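You operate a simulated robot arm through the tools that you are given. There is no shell and no other tool.

You are at the controls of a simulated robot arm. One attempt, no reset.

TASK
Move the lamp plug to socket No. 3 with the socket strip off.
Fine: switch the strip on again after.

The check looks at the end state, three seconds after you hand in, the way a careful person would. Anything else that was tipped, shoved, dropped, spilled or broken makes it a failure.

THE ROBOT
A 7-joint arm with a two-finger parallel gripper, fixed in place. Base frame: the origin is on the floor under the middle of its stand, x ahead of it, y to its left, z up. Units: m, degrees, N and s.
With the tool pointing down near the work surface it reaches from about 0.32 to 0.74 m from the base axis. Its first joint turns from -143.0 to 143.0 degrees. Payload 3 kg.
The TCP is the grasp point between the finger pads, 0.03 m short of the fingertips. In the tool frame z runs along the fingers and y along their closing line. The gripper opens to 0.094 m. The fingers are 0.028 m wide and 0.01 m thick; the gripper's body (0.05 by 0.096 m) begins 0.055 m behind the TCP.
Orientation is told as [roll, pitch, yaw] about the base's x, y, z axes, in that order, counted from this pose: with the fingers straight down and closing along the base's y, the tool's x points along the base's -x, its y along +y and its z along -z.

THE INTERFACE
- The arm moves only by the tool nudge_tool. Its argument "motion" is a list of rows, each a list of 7 numbers: the shift along the tool's x, y, z in m, then the turn, a rotation vector about the tool's x, y, z in degrees, then the finger opening in m, from 0 to 0.094. In form: [[x, y, z, rx, ry, rz, claw], ...]. A call has 1 to 20 rows; each row shifts and turns the commanded pose from where the row before left it, along the tool's axes as they then stand. A row lasts 0.2 s, in which the tool goes at most 0.05 m and 8.6 degrees; a call with a longer step from one row to the next is refused whole, and so is a gripper value outside its range. A pose out of reach is approached as far as the arm can. The call stops where the force on the tool passes 90 N (or 10 N more than at its start, if that is more) or the arm is blocked; 0.2 s more then pass. The fingers move at their own pace (about 0.045 m/s each) and stop on an object; they squeeze with about 42 N. The grip force told is the motor's: it shows also when the fingers shut on nothing. Time passes only in rows, and 0.2 s behind the last, so rows that do not move let the fingers close. It gives the time, the measured TCP pose, the force on the tool (base axes), the opening and the grip force at its end, in the units of the frame above (readings bear some noise), with the torque about the TCP (base axes, N m) and any sound that the robot's microphone picked up.
- Cameras (640 x 400 px; columns grow to the right, rows downward): "scene" is fixed at [0.0339, -0.5018, 1.5126]; the picture's right is [0.61, -0.79, 0.00], its down [-0.41, -0.32, -0.85] and it looks along [0.67, 0.52, -0.53] (base axes); focal length 343 px, centre (320, 200). "wrist" rides on the gripper at [0.076, 0.014, -0.102] in the tool frame; the picture's right is [-0.18, 0.98, 0.00], its down [-0.75, -0.14, -0.64] and it looks along [-0.63, -0.12, 0.77] (tool axes); focal length 243 px, centre (320, 200). There is no depth. A picture from a camera that has moved, and an enlarged one, comes with that camera's place and axes in the base frame and with its lens. The place of the scene camera against the robot may be out by one fixed shift of up to 0.018 m in any direction.
- get_image(camera): a new picture of that camera. It takes no simulated time.
- slide_trunk(by): moves the trunk up (or, below 0, down) by that many m; the arm rides with it, the base frame stays. It gives what a move gives, with no picture.
- enlarge(camera, box): a new picture of the part [left, top, right, bottom] of that camera's present view, enlarged. It takes no simulated time.
- finish_job(): hands the job in; it is judged then, once.

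Places have to be worked out from the pictures, the camera data and where the tool is seen. Open the gripper and draw the arm clear of the work before you hand the job in, unless the task says otherwise.

The tools are called as a command line: name --pt "numbers of a row" for each row, then --argument value for the rest, lists and objects as JSON in quotes. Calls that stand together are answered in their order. nudge_tool: Moves the arm, as the interface text tells. Its arguments: {"type":"object","properties":{"motion":{"type":"array","items":{"type":"array","items":{"type":"number"}}}},"required":["motion"]} The other tools are called the same way: slide_trunk (by) moves the trunk up or down; get_image (camera) takes a picture; enlarge (camera, box) takes an enlarged picture of a part of a camera's view; finish_job () hands the job in.

At the start:

```text
time: 0.0
tool_pos: [0.6132, -0.0839, 1.1057]
orientation: [0.0, 0.0, 0.0]
force: [0.0, -1.2, 0.3]
wrist_torque: [0.0, 0.01, 0.03]
width: 0.094
grip_force: 0.0
trunk travel left (down, up): [-0.175, 0.215]
```

scene: 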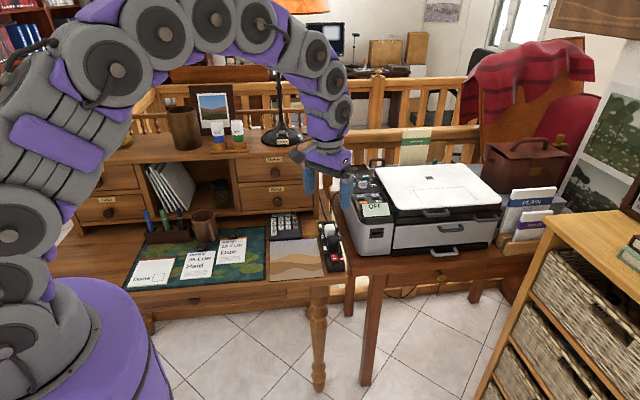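
wrist: 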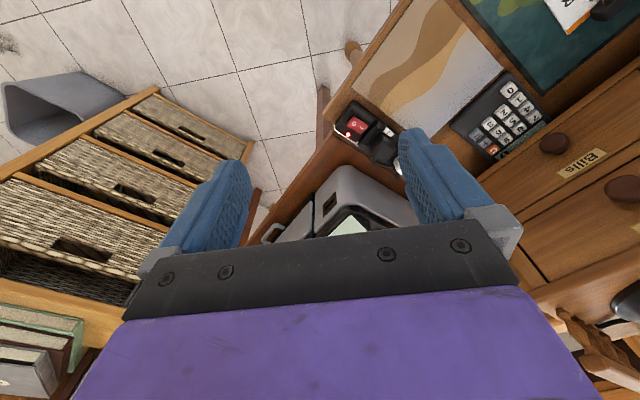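

I start by looking closer at the strip area in both cameras before moving anything.

enlarge --camera "scene" --box '[260, 180, 420, 290]'

enlarge --camera "wrist" --box '[300, 80, 460, 190]'

```text
3.64 times, centred on (340, 235) of scene
camera zoom: at [0.0339, -0.5018, 1.5126], right [0.61, -0.79, 0.0], down [-0.41, -0.32, -0.85], along [0.67, 0.52, -0.53], focal length 1247 px, centre (247, 73)
```

zoom: 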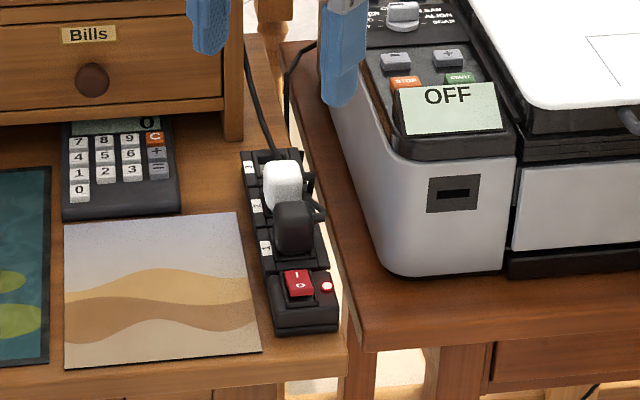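

```text
3.64 times, centred on (380, 135) of wrist
camera zoom: at [0.5358, -0.071, 1.208], right [0.18, 0.98, 0.0], down [0.75, -0.14, 0.64], along [0.63, -0.12, -0.77], focal length 882 px, centre (102, 436)
```

zoom: 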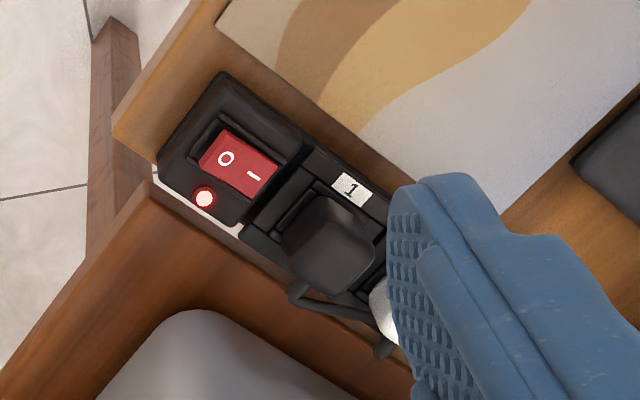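

The strip lies along the desk's right edge: switch (lit), then sockets 1, 2, 3..., with a black and a white plug in. I need to find which cord goes to the lamp, so I look at the lamp and the cords.

enlarge --camera "scene" --box '[310, 210, 360, 275]'

enlarge --camera "scene" --box '[240, 80, 400, 190]'

enlarge --camera "scene" --box '[290, 150, 370, 230]'

enlarge --camera "scene" --box '[120, 220, 290, 300]'

```text
6.15 times, centred on (335, 242) of scene
camera zoom: at [0.0339, -0.5018, 1.5126], right [0.61, -0.79, 0.0], down [-0.41, -0.32, -0.85], along [0.67, 0.52, -0.53], focal length 2110 px, centre (228, -62)
```

zoom: 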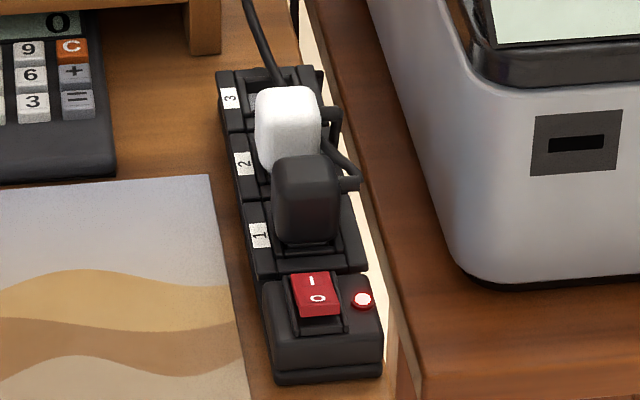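

```text
3.64 times, centred on (320, 135) of scene
camera zoom: at [0.0339, -0.5018, 1.5126], right [0.61, -0.79, 0.0], down [-0.41, -0.32, -0.85], along [0.67, 0.52, -0.53], focal length 1247 px, centre (320, 436)
```

zoom: 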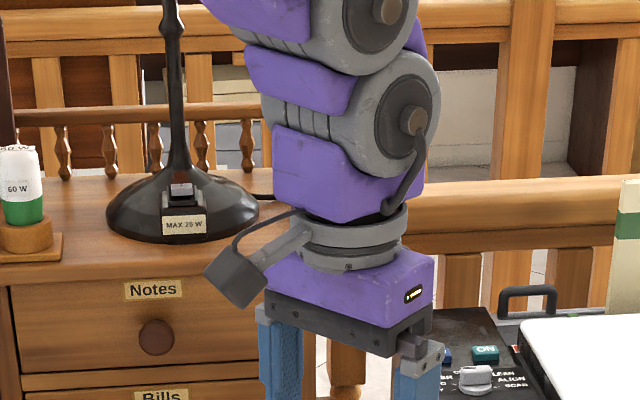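

```text
5.00 times, centred on (330, 190) of scene
camera zoom: at [0.0339, -0.5018, 1.5126], right [0.61, -0.79, 0.0], down [-0.41, -0.32, -0.85], along [0.67, 0.52, -0.53], focal length 1714 px, centre (270, 250)
```

zoom: 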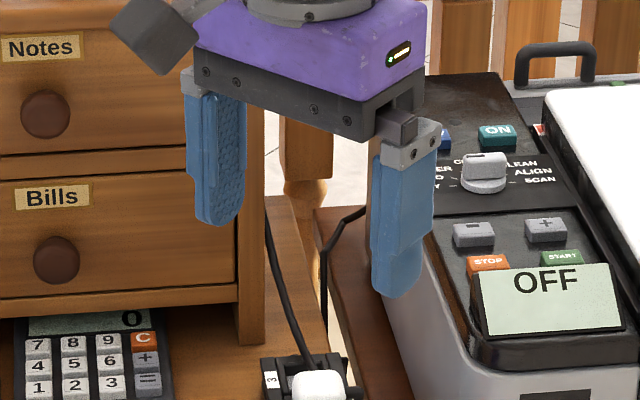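

```text
3.76 times, centred on (205, 260) of scene
camera zoom: at [0.0339, -0.5018, 1.5126], right [0.61, -0.79, 0.0], down [-0.41, -0.32, -0.85], along [0.67, 0.52, -0.53], focal length 1291 px, centre (753, -26)
```

zoom: 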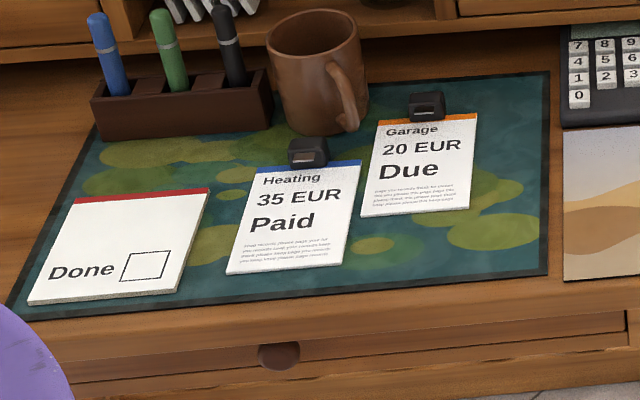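

The strip runs diagonally from about (0.73,-0.03) at the switch to about (0.87,0.12) near socket 3, height ~0.75; the desk fingers block the wrist view. I shift the tool sideways (+y) and up slightly, well above everything, to look at the plugs and cords between the fingers.

nudge_tool --pt "0 0.03 -0.01 0 0 0 0.094" --pt "0 0.03 -0.01 0 0 0 0.094" --pt "0 0.03 -0.01 0 0 0 0.094" --pt "0 0 0 0 0 0 0.094"

get_image --camera "wrist"

```text
time: 1.0
tool_pos: [0.6105, 0.0068, 1.1366]
orientation: [0.0, -0.1, 0.0]
force: [0.0, 0.3, 0.1]
wrist_torque: [0.06, -0.01, 0.02]
width: 0.0938
grip_force: 0.0
trunk travel left (down, up): [-0.175, 0.215]
```

```text
taken
camera wrist: at [0.5339, 0.0202, 1.2387], right [0.18, 0.98, 0.0], down [0.75, -0.14, 0.64], along [0.63, -0.12, -0.77], focal length 243 px, centre (320, 200)
```

wrist: 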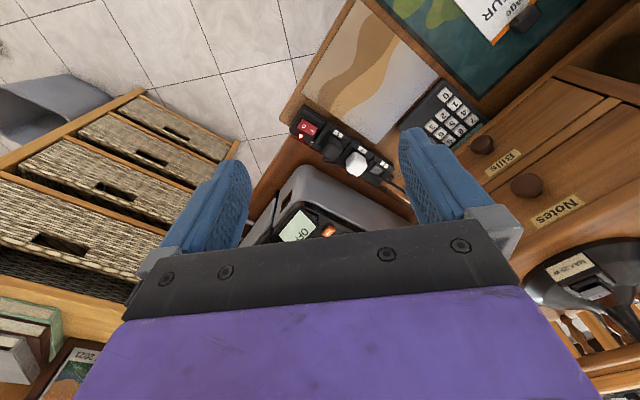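

The strip is now visible between the fingers. I enlarge it to trace the cords.

enlarge --camera "wrist" --box '[280, 100, 420, 200]'

enlarge --camera "wrist" --box '[480, 140, 640, 260]'

enlarge --camera "scene" --box '[270, 100, 370, 250]'

```text
4.00 times, centred on (350, 150) of wrist
camera zoom: at [0.5339, 0.0202, 1.2387], right [0.18, 0.98, 0.0], down [0.75, -0.14, 0.64], along [0.63, -0.12, -0.77], focal length 970 px, centre (200, 400)
```

zoom: 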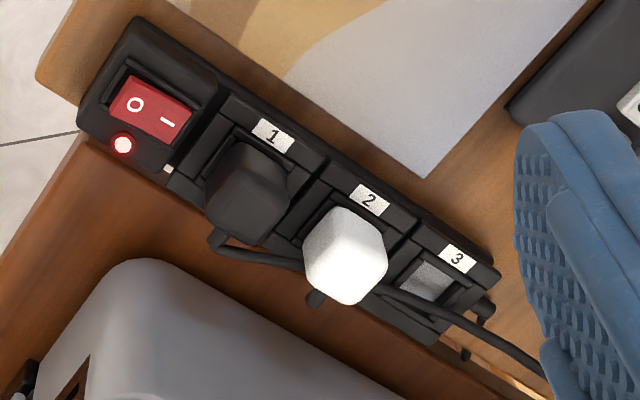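

```text
3.33 times, centred on (560, 200) of wrist
camera zoom: at [0.5339, 0.0202, 1.2387], right [0.18, 0.98, 0.0], down [0.75, -0.14, 0.64], along [0.63, -0.12, -0.77], focal length 809 px, centre (-480, 200)
```

zoom: 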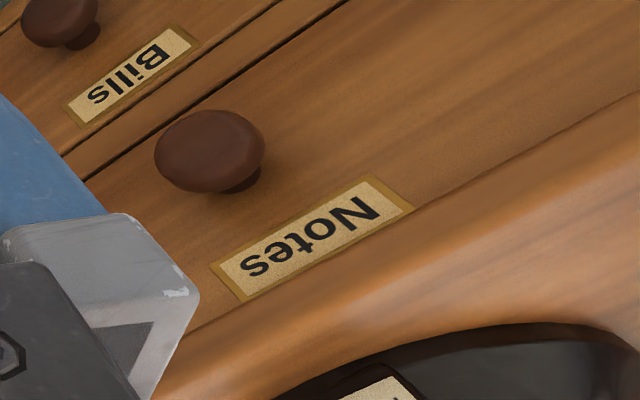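

```text
2.67 times, centred on (320, 175) of scene
camera zoom: at [0.0339, -0.5018, 1.5126], right [0.61, -0.79, 0.0], down [-0.41, -0.32, -0.85], along [0.67, 0.52, -0.53], focal length 914 px, centre (320, 267)
```

zoom: 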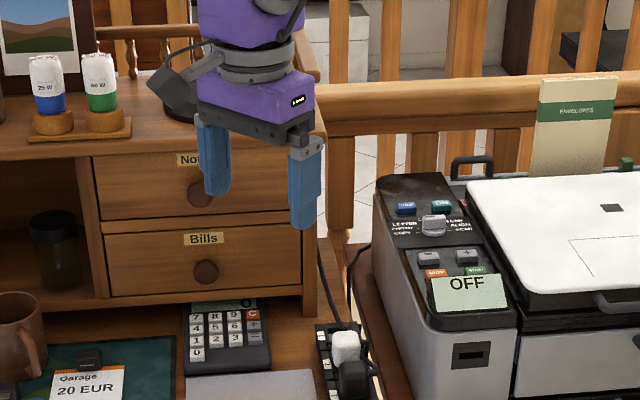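

Socket 3 is free; black plug in 1, white plug in 2, both with dark cords. I can't yet tell which cord is the lamp's, so I swing the arm to the right, high up, to clear the scene camera's view of the lamp and the cords.

nudge_tool --pt "0.01 -0.04 -0.01 0 0 0 0.094" --pt "0.01 -0.04 -0.01 0 0 0 0.094" --pt "0.01 -0.04 -0.01 0 0 0 0.094" --pt "0.01 -0.04 -0.01 0 0 0 0.094" --pt "0.01 -0.04 0 0 0 0 0.094" --pt "0.01 -0.04 0 0 0 0 0.094" --pt "0.01 -0.04 0 0 0 0 0.094" --pt "0 0 0 0 0 0 0.094"

get_image --camera "scene"

get_image --camera "wrist"

```text
time: 2.8
tool_pos: [0.5405, -0.2751, 1.1759]
orientation: [-0.1, 0.0, 0.0]
force: [1.1, 0.4, 0.0]
wrist_torque: [0.01, 0.01, -0.01]
width: 0.0942
grip_force: 0.1
trunk travel left (down, up): [-0.175, 0.215]
```

```text
taken
```

scene: 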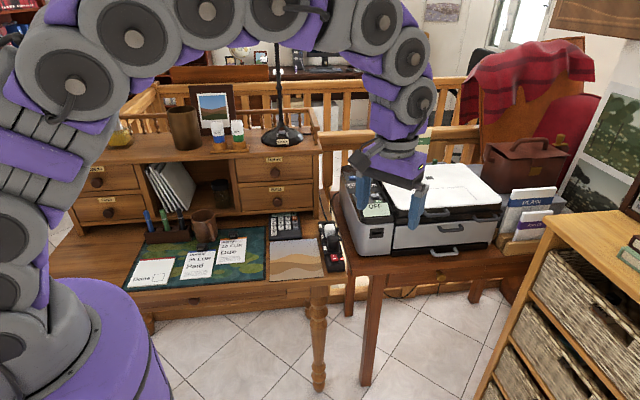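

```text
taken
camera wrist: at [0.4638, -0.2619, 1.2785], right [0.18, 0.98, 0.0], down [0.75, -0.14, 0.64], along [0.63, -0.12, -0.77], focal length 243 px, centre (320, 200)
```

wrist: 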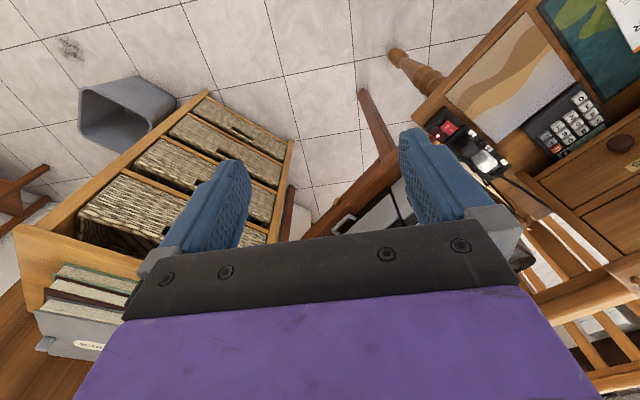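

The lamp and hutch side are now clear in the scene view; I enlarge the cord regions in both cameras.

enlarge --camera "scene" --box '[255, 110, 345, 190]'

enlarge --camera "scene" --box '[300, 160, 380, 250]'

enlarge --camera "wrist" --box '[420, 100, 580, 220]'

enlarge --camera "scene" --box '[380, 260, 460, 310]'

```text
5.00 times, centred on (300, 150) of scene
camera zoom: at [0.0339, -0.5018, 1.5126], right [0.61, -0.79, 0.0], down [-0.41, -0.32, -0.85], along [0.67, 0.52, -0.53], focal length 1714 px, centre (420, 450)
```

zoom: 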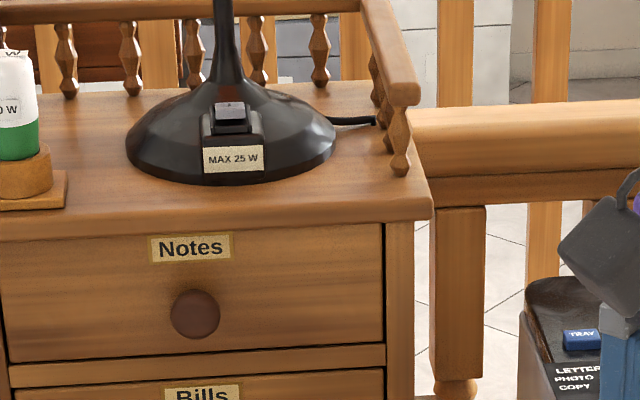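

```text
4.44 times, centred on (340, 205) of scene
camera zoom: at [0.0339, -0.5018, 1.5126], right [0.61, -0.79, 0.0], down [-0.41, -0.32, -0.85], along [0.67, 0.52, -0.53], focal length 1524 px, centre (231, 178)
```

zoom: 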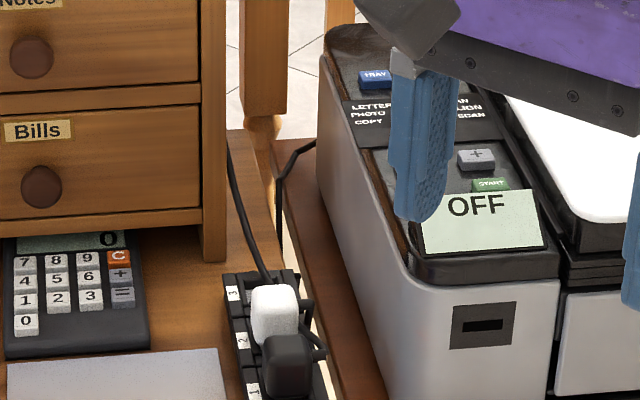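

```text
3.33 times, centred on (500, 160) of wrist
camera zoom: at [0.4638, -0.2619, 1.2785], right [0.18, 0.98, 0.0], down [0.75, -0.14, 0.64], along [0.63, -0.12, -0.77], focal length 809 px, centre (-280, 333)
```

zoom: 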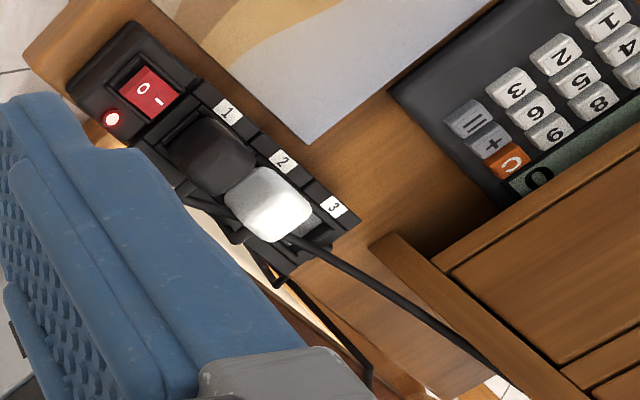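

```text
8.00 times, centred on (420, 285) of scene
camera zoom: at [0.0339, -0.5018, 1.5126], right [0.61, -0.79, 0.0], down [-0.41, -0.32, -0.85], along [0.67, 0.52, -0.53], focal length 2742 px, centre (-480, -480)
```

zoom: 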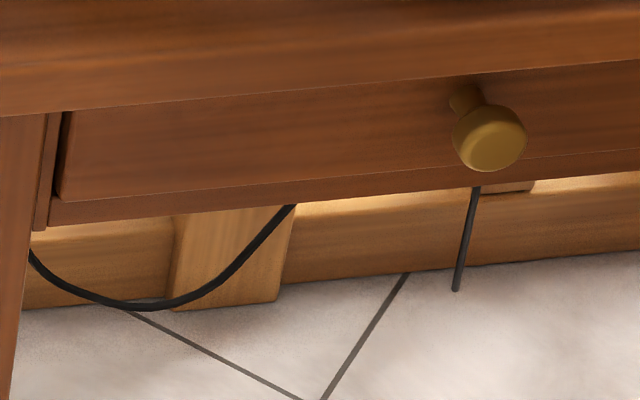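

One cord comes down the hutch's right side (lamp side) to the plugs, another runs from behind the printer into the gap. I move closer and yaw the tool ~+50° so the wrist camera looks from the printer side at the plugs' cord exits.

nudge_tool --pt "-0.0233 0.0292 0.016 0 0 0 0.094" --pt "-0.0233 0.0292 0.016 0 0 0 0.094" --pt "-0.0233 0.0292 0.016 0 0 0 0.094" --pt "-0.0233 0.0292 0.016 0 0 0 0.094" --pt "-0.0233 0.0292 0.016 0 0 0 0.094" --pt "-0.0233 0.0292 0.016 0 0 0 0.094" --pt "0 0 0 0 0 -8 0.094" --pt "0 0 0 0 0 -8 0.094" --pt "0 0 0 0 0 -8 0.094" --pt "0 0 0 0 0 -8 0.094" --pt "0 0 0 0 0 -8 0.094" --pt "0 0 0 0 0 -8 0.094" --pt "0 0 0 0 0 0 0.094"

get_image --camera "wrist"

```text
time: 5.6
tool_pos: [0.6797, -0.1006, 1.0801]
orientation: [0.0, 0.0, 48.3]
force: [-0.1, -0.1, -0.2]
wrist_torque: [0.0, -0.01, 0.02]
width: 0.0941
grip_force: 0.0
trunk travel left (down, up): [-0.175, 0.215]
```

```text
taken
camera wrist: at [0.6183, -0.1475, 1.1831], right [-0.61, 0.79, 0.0], down [0.61, 0.47, 0.64], along [0.51, 0.39, -0.77], focal length 243 px, centre (320, 200)
```

wrist: 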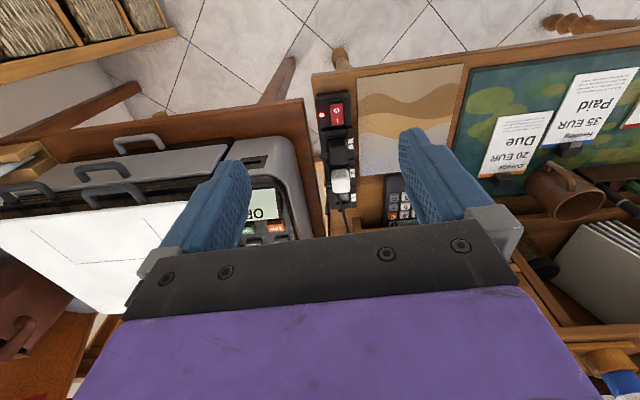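

The strip is now almost aligned with the camera's vertical, so its direction is close to (0.79, 0.61). I enlarge to trace the cords.

enlarge --camera "wrist" --box '[290, 85, 410, 240]'

enlarge --camera "wrist" --box '[310, 140, 390, 240]'

```text
2.58 times, centred on (350, 162) of wrist
camera zoom: at [0.6183, -0.1475, 1.1831], right [-0.61, 0.79, 0.0], down [0.61, 0.47, 0.64], along [0.51, 0.39, -0.77], focal length 626 px, centre (243, 297)
```

zoom: 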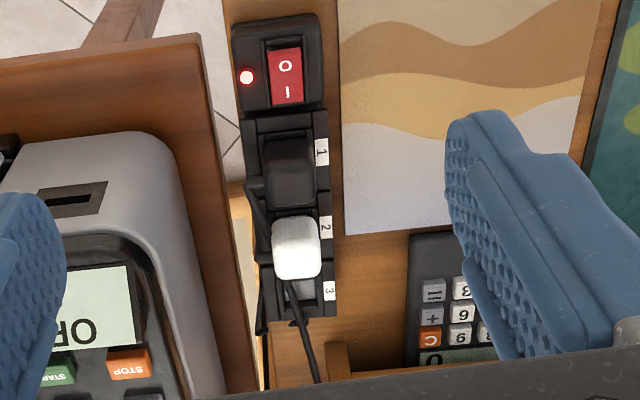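

```text
4.00 times, centred on (350, 190) of wrist
camera zoom: at [0.6183, -0.1475, 1.1831], right [-0.61, 0.79, 0.0], down [0.61, 0.47, 0.64], along [0.51, 0.39, -0.77], focal length 970 px, centre (200, 240)
```

zoom: 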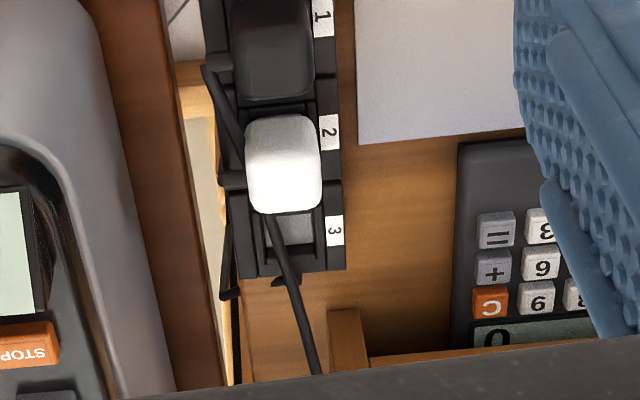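

The black plug's cord seems to bend back behind the white plug and come out toward the hutch (lamp), while another cord at the white plug's left runs down into the gap. I go lower and closer from the printer side to confirm.

nudge_tool --pt "0.0 -0.01 0.03 0 0 0 0.094" --pt "0.0 -0.01 0.03 0 0 0 0.094" --pt "0 -0.01 0.03 0 0 0 0.094" --pt "0 -0.01 0.02 0 0 0 0.094" --pt "0 0 0 0 0 0 0.094"

get_image --camera "wrist"

enlarge --camera "wrist" --box '[310, 130, 410, 230]'

```text
time: 6.8
tool_pos: [0.7104, -0.1262, 0.9698]
orientation: [0.0, -0.1, 47.9]
force: [0.6, -0.3, 0.3]
wrist_torque: [0.01, -0.01, 0.04]
width: 0.0939
grip_force: 0.0
trunk travel left (down, up): [-0.175, 0.215]
```

```text
taken
camera wrist: at [0.6477, -0.1737, 1.0724], right [-0.61, 0.79, 0.0], down [0.61, 0.47, 0.64], along [0.51, 0.39, -0.77], focal length 243 px, centre (320, 200)
```

wrist: 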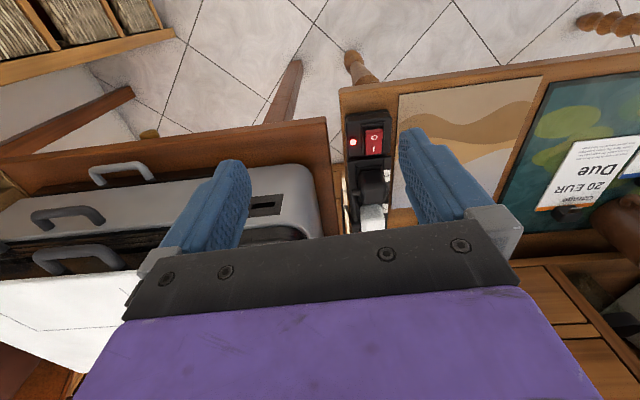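

```text
4.00 times, centred on (360, 180) of wrist
camera zoom: at [0.6477, -0.1737, 1.0724], right [-0.61, 0.79, 0.0], down [0.61, 0.47, 0.64], along [0.51, 0.39, -0.77], focal length 970 px, centre (160, 280)
```

zoom: 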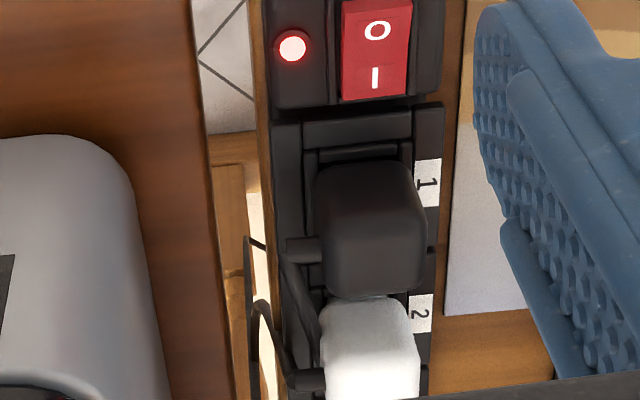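

I enlarge further to separate the individual cords at the plugs' left side.

enlarge --camera "wrist" --box '[335, 180, 385, 230]'

enlarge --camera "scene" --box '[315, 210, 355, 250]'

```text
8.00 times, centred on (360, 205) of wrist
camera zoom: at [0.6477, -0.1737, 1.0724], right [-0.61, 0.79, 0.0], down [0.61, 0.47, 0.64], along [0.51, 0.39, -0.77], focal length 1941 px, centre (0, 160)
```

zoom: 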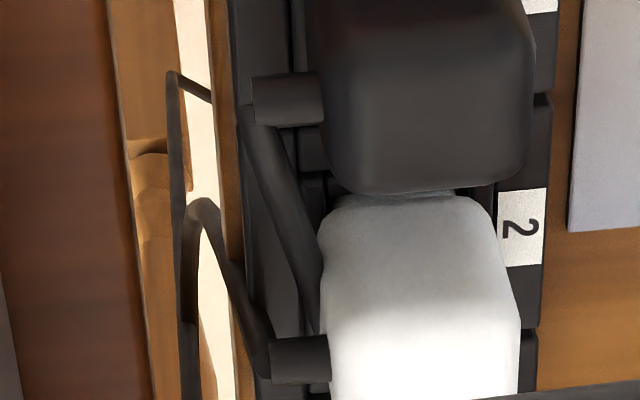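

```text
10.00 times, centred on (335, 230) of scene
camera zoom: at [0.0339, -0.5018, 1.5126], right [0.61, -0.79, 0.0], down [-0.41, -0.32, -0.85], along [0.67, 0.52, -0.53], focal length 3428 px, centre (170, -100)
```

zoom: 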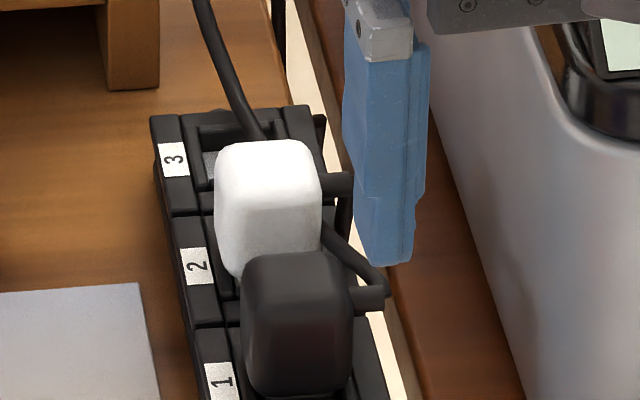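

Now the routing is clear: the black plug (socket 1) has its cord bending back past the white plug toward the hutch and lamp, while the white plug's cord drops into the gap toward the printer – so the black plug in No. 1 is the lamp's. Triangulating wrist views puts the strip top at z≈0.79, switch ≈(0.72,-0.04), sockets ≈0.062 m apart at 45°. I look closely at the rocker.

enlarge --camera "wrist" --box '[335, 95, 415, 165]'

enlarge --camera "scene" --box '[315, 240, 355, 275]'

enlarge --camera "scene" --box '[240, 0, 340, 60]'

```text
5.71 times, centred on (375, 130) of wrist
camera zoom: at [0.6477, -0.1737, 1.0724], right [-0.61, 0.79, 0.0], down [0.61, 0.47, 0.64], along [0.51, 0.39, -0.77], focal length 1386 px, centre (6, 600)
```

zoom: 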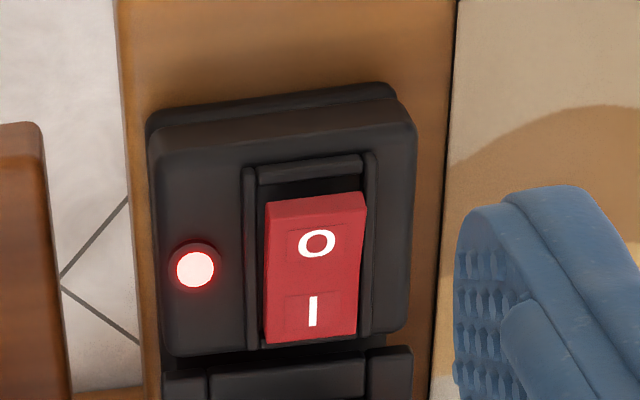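

```text
11.43 times, centred on (335, 258) of scene
camera zoom: at [0.0339, -0.5018, 1.5126], right [0.61, -0.79, 0.0], down [-0.41, -0.32, -0.85], along [0.67, 0.52, -0.53], focal length 3918 px, centre (149, -457)
```

zoom: 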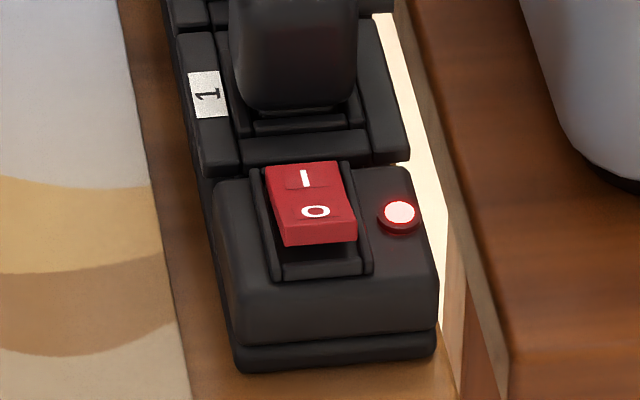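

```text
6.40 times, centred on (290, 30) of scene
camera zoom: at [0.0339, -0.5018, 1.5126], right [0.61, -0.79, 0.0], down [-0.41, -0.32, -0.85], along [0.67, 0.52, -0.53], focal length 2194 px, centre (512, 1288)
```

zoom: 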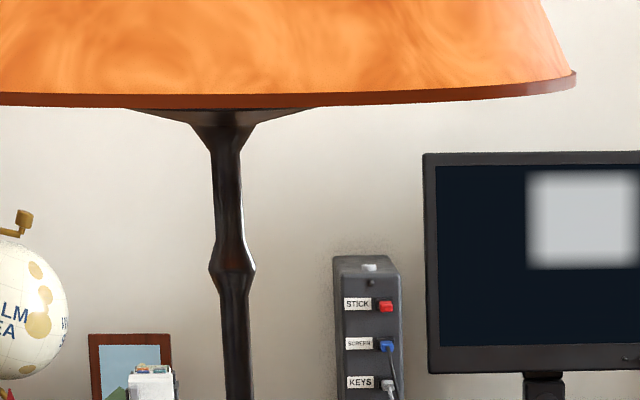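

The rocker's O end (toward the robot) is raised: strip on. I'll close the fingers, yaw to 45° so the closed tips (0.02 wide) fit on the rocker, and hover over the O end at about (0.708,-0.047).

nudge_tool --pt "0 0 0 0 0 3 0.0" --pt "-0.0182 0.0191 0 0 0 0 0.0" --pt "-0.0182 0.0191 0 0 0 0 0.0" --pt "-0.0182 0.0191 0 0 0 0 0.0" --pt "0 0 0.03 0 0 0 0.0" --pt "0 0 0.03 0 0 0 0.0" --pt "0 0 0 0 0 0 0.0"

get_image --camera "wrist"

enlarge --camera "scene" --box '[295, 200, 375, 280]'

```text
time: 8.4
tool_pos: [0.7079, -0.0474, 0.9112]
orientation: [-0.1, 0.0, 45.0]
force: [-0.6, 0.0, 0.8]
wrist_torque: [0.0, 0.0, -0.01]
width: 0.0001
grip_force: 33.0
trunk travel left (down, up): [-0.175, 0.215]
```

```text
taken
camera wrist: at [0.6428, -0.0923, 1.0131], right [-0.57, 0.82, 0.0], down [0.63, 0.43, 0.64], along [0.53, 0.36, -0.77], focal length 243 px, centre (320, 200)
```

wrist: 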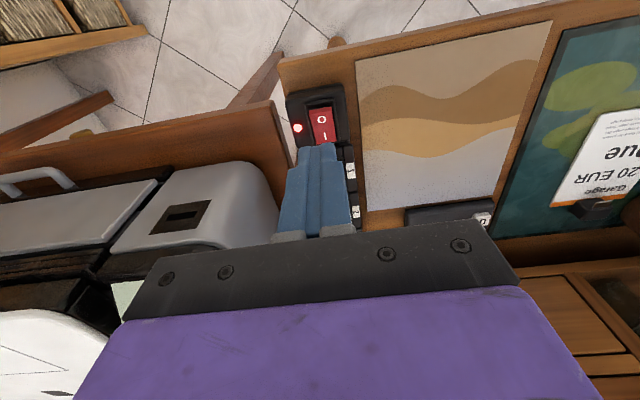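

```text
5.00 times, centred on (335, 240) of scene
camera zoom: at [0.0339, -0.5018, 1.5126], right [0.61, -0.79, 0.0], down [-0.41, -0.32, -0.85], along [0.67, 0.52, -0.53], focal length 1714 px, centre (245, 0)
```

zoom: 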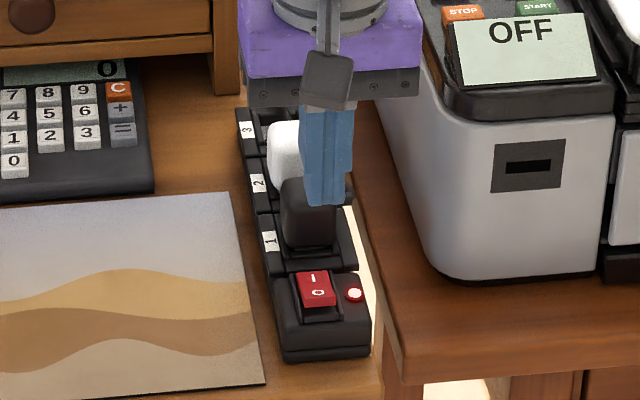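

I enlarge the wrist view to check the fingertip against the rocker's O end.

enlarge --camera "wrist" --box '[280, 80, 360, 160]'

```text
5.00 times, centred on (320, 120) of wrist
camera zoom: at [0.6428, -0.0923, 1.0131], right [-0.57, 0.82, 0.0], down [0.63, 0.43, 0.64], along [0.53, 0.36, -0.77], focal length 1213 px, centre (320, 600)
```

zoom: 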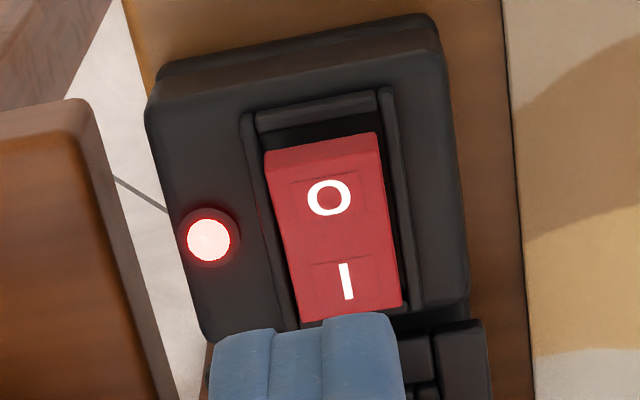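

The fingertip's line matches: O end centre ≈(0.7085,-0.047), lateral error under 1 mm. I descend, slowly at the end, to press the O side and watch for force and click.

nudge_tool --pt "0 0 0.03 0 0 0 0.0" --pt "0 0 0.025 0 0 0 0.0" --pt "0 0 0.01 0 0 0 0.0" --pt "0 0 0.005 0 0 0 0.0" --pt "0 0 0.003 0 0 0 0.0" --pt "0 0 0.003 0 0 0 0.0" --pt "0 0 0 0 0 0 0.0"

enlarge --camera "wrist" --box '[280, 80, 360, 160]'

enlarge --camera "scene" --box '[315, 225, 365, 275]'

```text
time: 10.0
tool_pos: [0.7088, -0.0465, 0.8352]
orientation: [0.0, 0.1, 45.0]
force: [-1.7, -0.6, 2.9]
wrist_torque: [-0.06, 0.12, -0.03]
width: 0.0
grip_force: 33.4
trunk travel left (down, up): [-0.175, 0.215]
```

```text
5.00 times, centred on (320, 120) of wrist
camera zoom: at [0.6437, -0.0914, 0.9367], right [-0.57, 0.83, 0.0], down [0.63, 0.43, 0.64], along [0.53, 0.36, -0.77], focal length 1213 px, centre (320, 600)
```

zoom: 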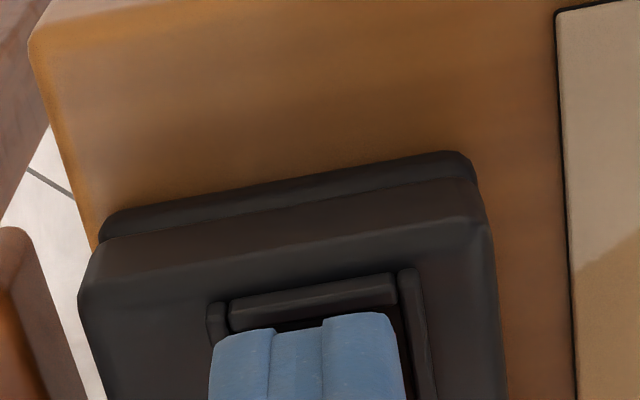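

```text
8.00 times, centred on (340, 250) of scene
camera zoom: at [0.0339, -0.5018, 1.5126], right [0.61, -0.79, 0.0], down [-0.41, -0.32, -0.85], along [0.67, 0.52, -0.53], focal length 2742 px, centre (160, -200)
```

zoom: 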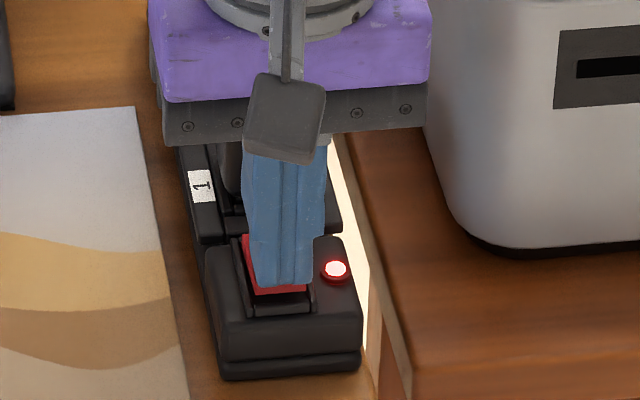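

Contact just begins (2.9 N up) with the tip at z≈0.805 on the rocker's O end; the light is still on. I press down further in 2 mm steps.

nudge_tool --pt "0 0 0.002 0 0 0 0.0" --pt "0 0 0.002 0 0 0 0.0" --pt "0 0 0.002 0 0 0 0.0" --pt "0 0 0 0 0 0 0.0"

enlarge --camera "scene" --box '[315, 225, 365, 275]'

```text
time: 11.0
tool_pos: [0.7085, -0.0457, 0.831]
orientation: [-0.1, 0.0, 45.0]
force: [0.3, 1.4, 19.3]
wrist_torque: [0.27, -0.17, -0.11]
width: 0.0001
grip_force: 32.8
trunk travel left (down, up): [-0.175, 0.215]
```

```text
8.00 times, centred on (340, 250) of scene
camera zoom: at [0.0339, -0.5018, 1.5126], right [0.61, -0.79, 0.0], down [-0.41, -0.32, -0.85], along [0.67, 0.52, -0.53], focal length 2742 px, centre (160, -200)
```

zoom: 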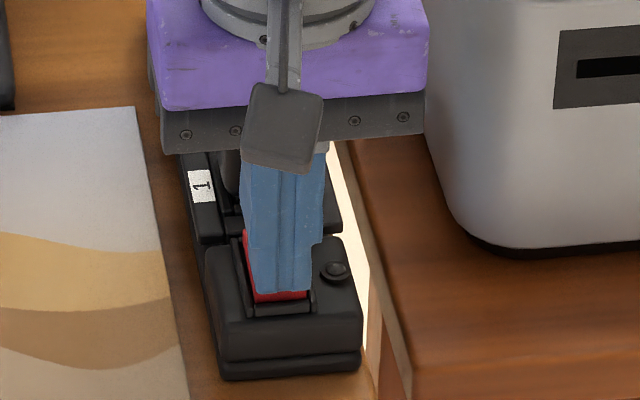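

The indicator light has gone out with 19 N on the rocker. I retract straight up and check that it stays off.

nudge_tool --pt "0 0 -0.01 0 0 0 0.0" --pt "0 0 -0.03 0 0 0 0.0" --pt "0 0 -0.04 0 0 0 0.0" --pt "0 0 -0.05 0 0 0 0.0" --pt "0 0 -0.05 0 0 0 0.0" --pt "0 0 -0.05 0 0 0 0.0" --pt "0 0 0 0 0 0 0.0"

enlarge --camera "scene" --box '[315, 225, 365, 275]'

get_image --camera "wrist"

```text
time: 12.6
tool_pos: [0.709, -0.0479, 1.0578]
orientation: [0.1, 0.0, 44.9]
force: [-0.3, -0.3, -0.8]
wrist_torque: [0.01, 0.02, -0.02]
width: 0.0
grip_force: 32.7
trunk travel left (down, up): [-0.175, 0.215]
```

```text
8.00 times, centred on (340, 250) of scene
camera zoom: at [0.0339, -0.5018, 1.5126], right [0.61, -0.79, 0.0], down [-0.41, -0.32, -0.85], along [0.67, 0.52, -0.53], focal length 2742 px, centre (160, -200)
```

zoom: 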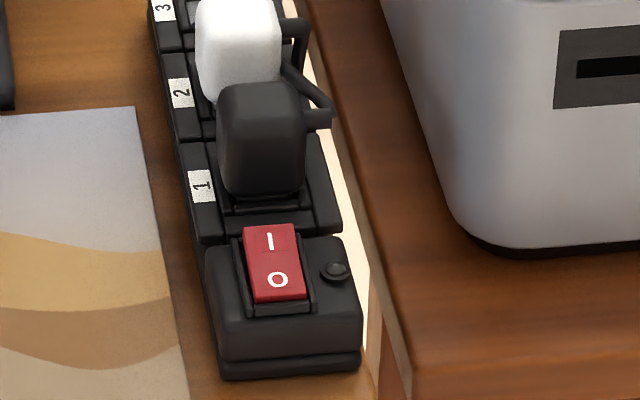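

```text
taken
camera wrist: at [0.6442, -0.0921, 1.1604], right [-0.57, 0.82, 0.0], down [0.63, 0.43, 0.64], along [0.53, 0.36, -0.77], focal length 243 px, centre (320, 200)
```

wrist: 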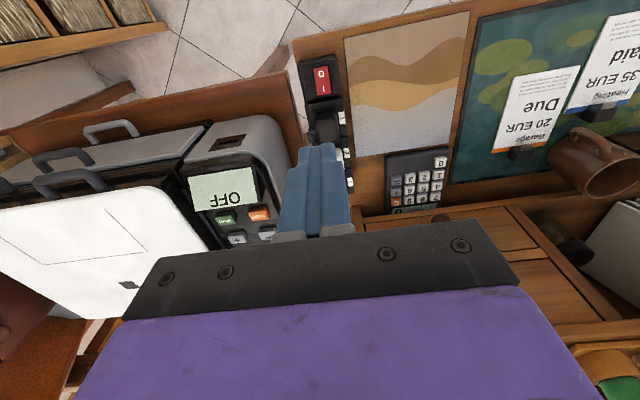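

The strip is off: rocker flipped, light out. Now I yaw the tool to -45° at this safe height so the fingers close along the strip (avoiding the plug's side cord), and partly open the gripper.

nudge_tool --pt "0 0 0 0 0 8.2 0.056" --pt "0 0 0 0 0 8.2 0.056" --pt "0 0 0 0 0 8.2 0.056" --pt "0 0 0 0 0 8.2 0.056" --pt "0 0 0 0 0 8.2 0.056" --pt "0 0 0 0 0 8.2 0.056" --pt "0 0 0 0 0 8.2 0.056" --pt "0 0 0 0 0 8.2 0.056" --pt "0 0 0 0 0 8.2 0.056" --pt "0 0 0 0 0 8.2 0.056" --pt "0 0 0 0 0 8.0 0.056" --pt "0 0 0 0 0 0 0.056"

get_image --camera "wrist"

get_image --camera "scene"

```text
time: 15.2
tool_pos: [0.708, -0.0473, 1.0591]
orientation: [-0.1, -0.1, -45.0]
force: [-0.9, 0.7, -0.9]
wrist_torque: [-0.02, 0.0, 0.03]
width: 0.0558
grip_force: 0.0
trunk travel left (down, up): [-0.175, 0.215]
```

```text
taken
camera wrist: at [0.6638, 0.0167, 1.1612], right [0.83, 0.56, 0.0], down [0.43, -0.63, 0.64], along [0.36, -0.53, -0.77], focal length 243 px, centre (320, 200)
```

wrist: 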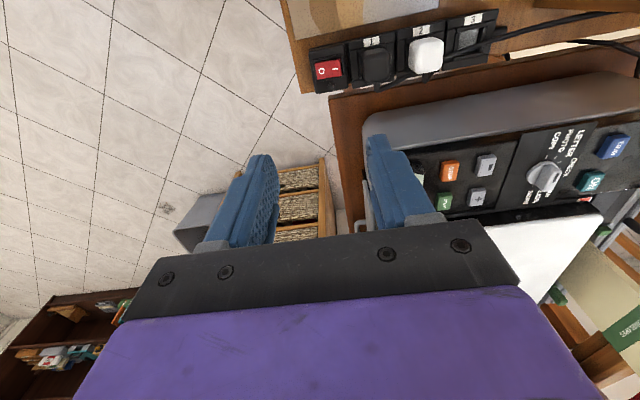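

```text
taken
```

scene: 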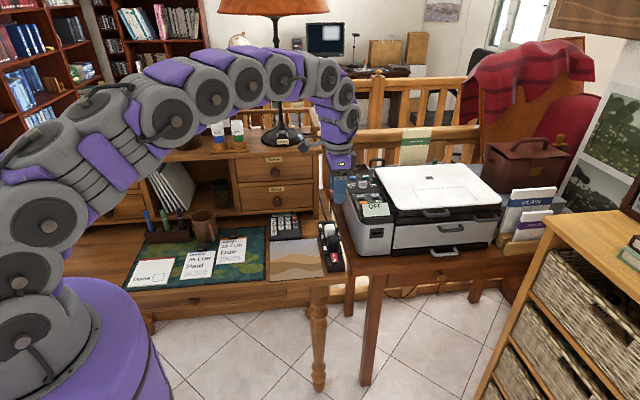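

From this angle the strip with both plugs is well visible. I enlarge it to localise plugs and socket 3.

enlarge --camera "wrist" --box '[300, 0, 460, 100]'

enlarge --camera "wrist" --box '[400, 0, 640, 100]'

```text
4.00 times, centred on (380, 50) of wrist
camera zoom: at [0.6638, 0.0167, 1.1612], right [0.83, 0.56, 0.0], down [0.43, -0.63, 0.64], along [0.36, -0.53, -0.77], focal length 970 px, centre (80, 800)
```

zoom: 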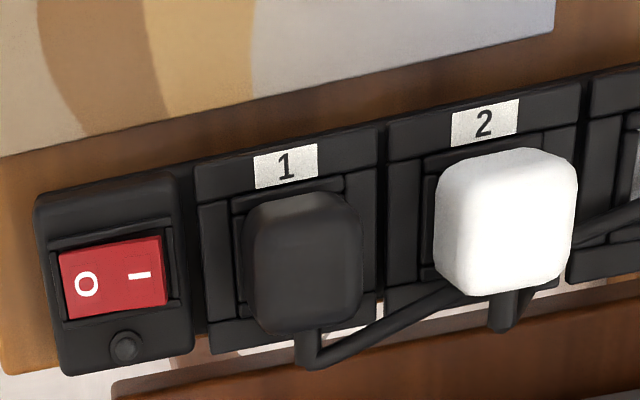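

```text
2.67 times, centred on (520, 50) of wrist
camera zoom: at [0.6638, 0.0167, 1.1612], right [0.83, 0.56, 0.0], down [0.43, -0.63, 0.64], along [0.36, -0.53, -0.77], focal length 647 px, centre (-213, 600)
```

zoom: 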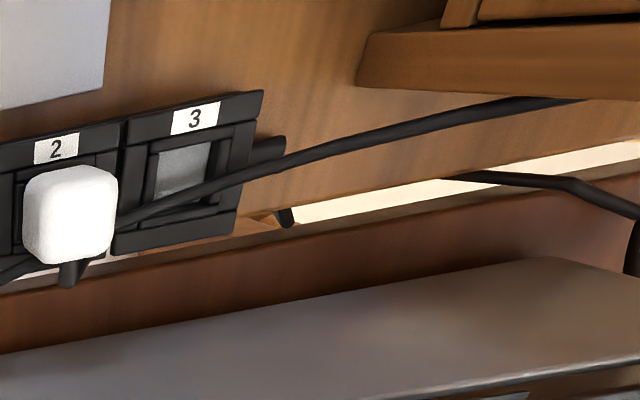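

Precise triangulation (three views agree): strip top z≈0.787, socket 1/black plug centre ≈(0.760,0.0015), socket 2 ≈(0.804,0.046), socket 3 ≈(0.848,0.090), plug top ≈0.828. Socket 3's radius (0.853) exceeds the vertical-tool reach, so I raise the tool and lower the trunk to gain reach (shoulder is well above the wrist).

nudge_tool --pt "0 0 -0.04 0 0 0 0.056" --pt "0 0 -0.04 0 0 0 0.056" --pt "0 0 -0.04 0 0 0 0.056" --pt "0 0 -0.03 0 0 0 0.056" --pt "0 0 0 0 0 0 0.056"

slide_trunk --by -0.17

get_image --camera "scene"

```text
time: 16.4
tool_pos: [0.707, -0.0451, 1.2089]
orientation: [0.0, 0.0, -44.9]
force: [-0.4, 0.1, -0.2]
wrist_torque: [-0.02, 0.0, 0.01]
width: 0.0559
grip_force: 0.1
trunk travel left (down, up): [-0.175, 0.215]
```

```text
time: 18.3
tool_pos: [0.7075, -0.0455, 1.0383]
orientation: [-0.1, -0.1, -45.0]
force: [0.1, -0.4, -0.5]
wrist_torque: [-0.06, 0.0, 0.02]
width: 0.056
grip_force: 0.1
trunk travel left (down, up): [-0.005, 0.385]
```

```text
taken
```

scene: 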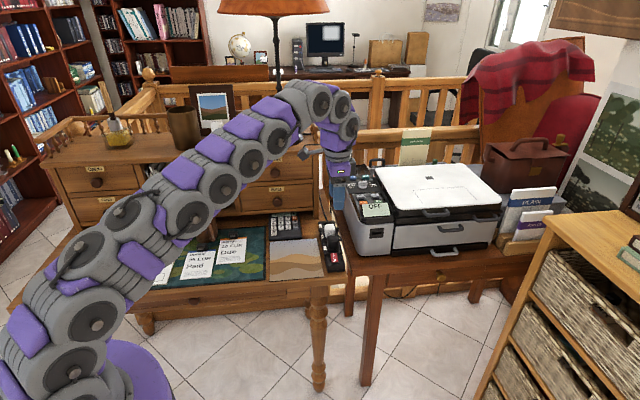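

Trunk is down 0.17 and the arm is intact. I test the reach by moving at z≈1.04 along the strip to above socket 3 with the tool still vertical.

nudge_tool --pt "0 0.039 0 0 0 0 0.056" --pt "0 0.039 0 0 0 0 0.056" --pt "0 0.039 0 0 0 0 0.056" --pt "0 0.039 0 0 0 0 0.056" --pt "0 0.039 0 0 0 0 0.056" --pt "0 0 0 0 0 0 0.056"

get_image --camera "wrist"

get_image --camera "scene"

```text
time: 19.7
tool_pos: [0.7227, -0.0178, 1.0299]
orientation: [0.1, 0.0, -44.9]
force: [-0.2, 0.4, 0.2]
wrist_torque: [0.0, -0.02, -0.02]
width: 0.056
grip_force: 0.0
out of reach, approached as far as the arm can: row 1, 2, 3, 4, 5
trunk travel left (down, up): [-0.005, 0.385]
```

```text
taken
camera wrist: at [0.6789, 0.0457, 1.1321], right [0.82, 0.57, 0.0], down [0.43, -0.63, 0.64], along [0.36, -0.53, -0.77], focal length 243 px, centre (320, 200)
```

wrist: 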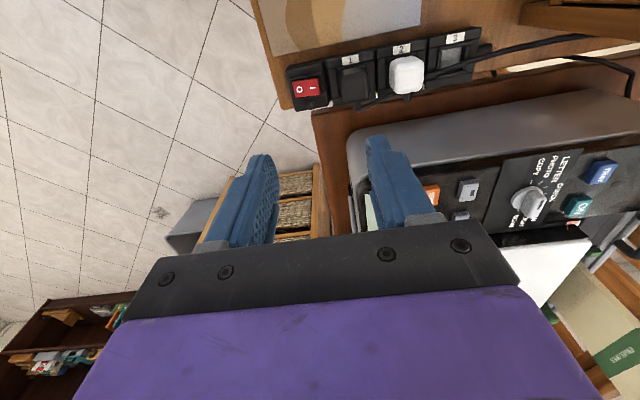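

```text
taken
```

scene: 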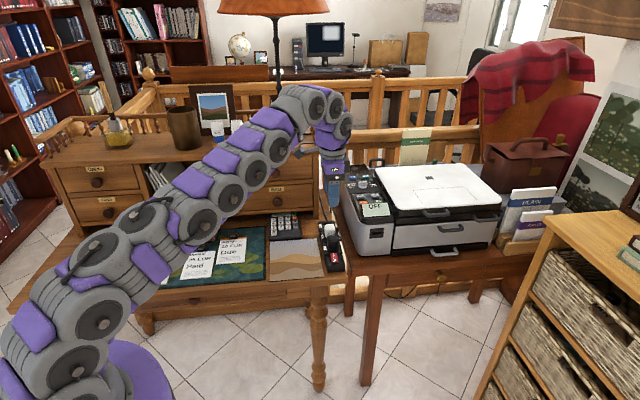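

With the trunk low, a vertical tool stops at radius ≈0.72 here, so socket 3 needs a leaning tool: with fingers closing along the strip, the hand must lean left (away from the printer). I back off first and see where the commanded pose now is.

nudge_tool --pt "0 -0.039 0 0 0 0 0.056" --pt "0 -0.039 0 0 0 0 0.056" --pt "0 0 0 0 0 0 0.056"

```text
time: 20.5
tool_pos: [0.6677, -0.0722, 1.028]
orientation: [0.0, 0.0, -45.0]
force: [0.3, 0.4, 0.9]
wrist_torque: [0.0, 0.05, 0.03]
width: 0.0561
grip_force: 0.1
trunk travel left (down, up): [-0.005, 0.385]
```

The commanded pose restarts from where the arm actually stands – good. I pull back a bit and try turning the hand toward yaw +135° (same closing line, camera on the upper/right side), which would give a top-down view when leaning.

nudge_tool --pt "0.042 -0.007 -0.01 0 0 0 0.056" --pt "0.042 -0.007 -0.01 0 0 0 0.056" --pt "0 0 0 0 0 -8.5 0.056" --pt "0 0 0 0 0 -8.5 0.056" --pt "0 0 0 0 0 -8.5 0.056" --pt "0 0 0 0 0 -8.5 0.056" --pt "0 0 0 0 0 -8.5 0.056" --pt "0 0 0 0 0 -8.5 0.056" --pt "0 0 0 0 0 -8.5 0.056" --pt "0 0 0 0 0 -8.5 0.056" --pt "0 0 0 0 0 -8.5 0.056" --pt "0 0 0 0 0 -8.5 0.056" --pt "0 0 0 0 0 -8.5 0.056" --pt "0 0 0 0 0 -8.5 0.056" --pt "0 0 0 0 0 -8.5 0.056" --pt "0 0 0 0 0 -8.5 0.056" --pt "0 0 0 0 0 -8.5 0.056" --pt "0 0 0 0 0 -8.5 0.056" --pt "0 0 0 0 0 -8.5 0.056" --pt "0 0 0 0 0 0 0.056"

get_image --camera "scene"

```text
time: 24.7
tool_pos: [0.5995, -0.0253, 1.047]
orientation: [0.0, 0.0, 99.7]
force: [0.2, -0.4, -0.1]
wrist_torque: [0.01, 0.02, 0.01]
width: 0.0561
grip_force: 0.0
trunk travel left (down, up): [-0.005, 0.385]
```

```text
taken
```

scene: 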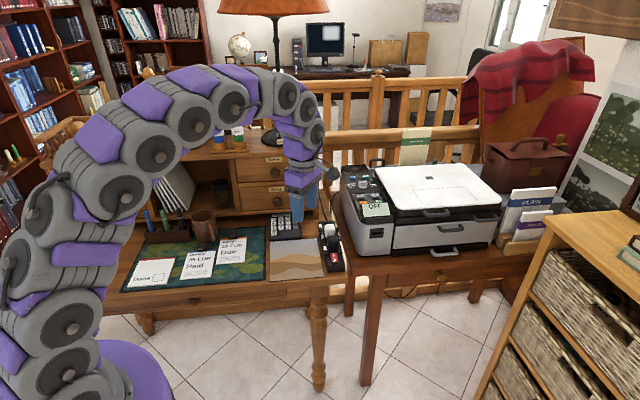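

Yaw 99.7° was reached without trouble; I continue to 135°.

nudge_tool --pt "0 0 0 0 0 -8.5 0.056" --pt "0 0 0 0 0 -8.5 0.056" --pt "0 0 0 0 0 -8.5 0.056" --pt "0 0 0 0 0 -8.5 0.056" --pt "0 0 0 0 0 -1.3 0.056" --pt "0 0 0 0 0 0 0.056"

```text
time: 26.1
tool_pos: [0.5988, -0.0253, 1.049]
orientation: [0.0, 0.0, 134.9]
force: [0.3, 0.1, 0.1]
wrist_torque: [0.0, 0.02, 0.0]
width: 0.0559
grip_force: 0.1
trunk travel left (down, up): [-0.005, 0.385]
```

Yaw 135° is fine. Now I lean the hand left about the closing line (fingers pointing right-down) in free space, up to ~50°.

nudge_tool --pt "0 0 0 0 8.4 0 0.056" --pt "0 0 0 0 8.4 0 0.056" --pt "0 0 0 0 8.4 0 0.056" --pt "0 0 0 0 8.4 0 0.056" --pt "0 0 0 0 8.4 0 0.056" --pt "0 0 0 0 8.0 0 0.056" --pt "0 0 0 0 0 0 0.056"

get_image --camera "scene"

get_image --camera "wrist"

```text
time: 27.7
tool_pos: [0.5989, -0.0232, 1.0488]
orientation: [0.0, 50.1, 134.8]
force: [0.1, 0.3, -0.2]
wrist_torque: [-0.03, -0.01, 0.0]
width: 0.0561
grip_force: 0.1
trunk travel left (down, up): [-0.005, 0.385]
```

```text
taken
```

scene: 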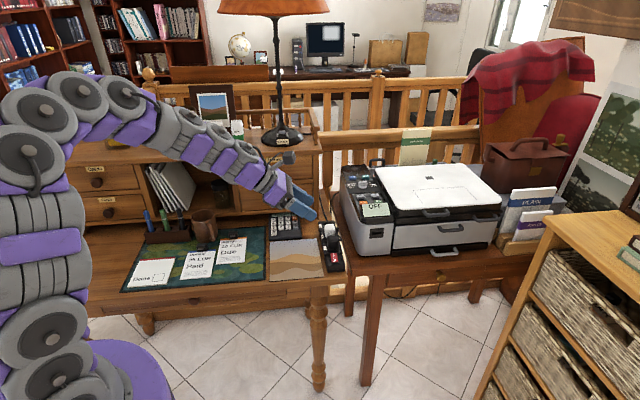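

```text
taken
camera wrist: at [0.5673, -0.0135, 1.1726], right [-0.78, -0.61, -0.14], down [-0.59, 0.79, -0.17], along [0.21, -0.05, -0.98], focal length 243 px, centre (320, 200)
```

wrist: 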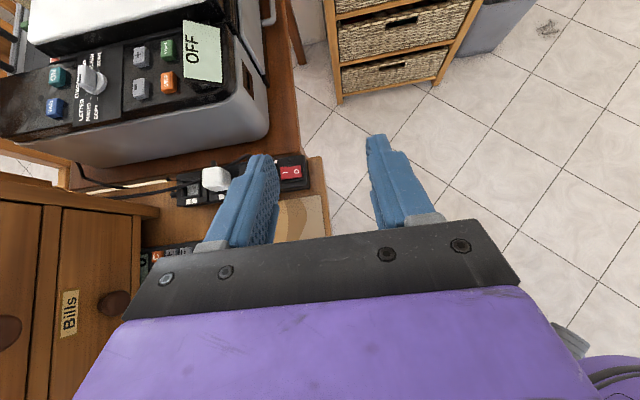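

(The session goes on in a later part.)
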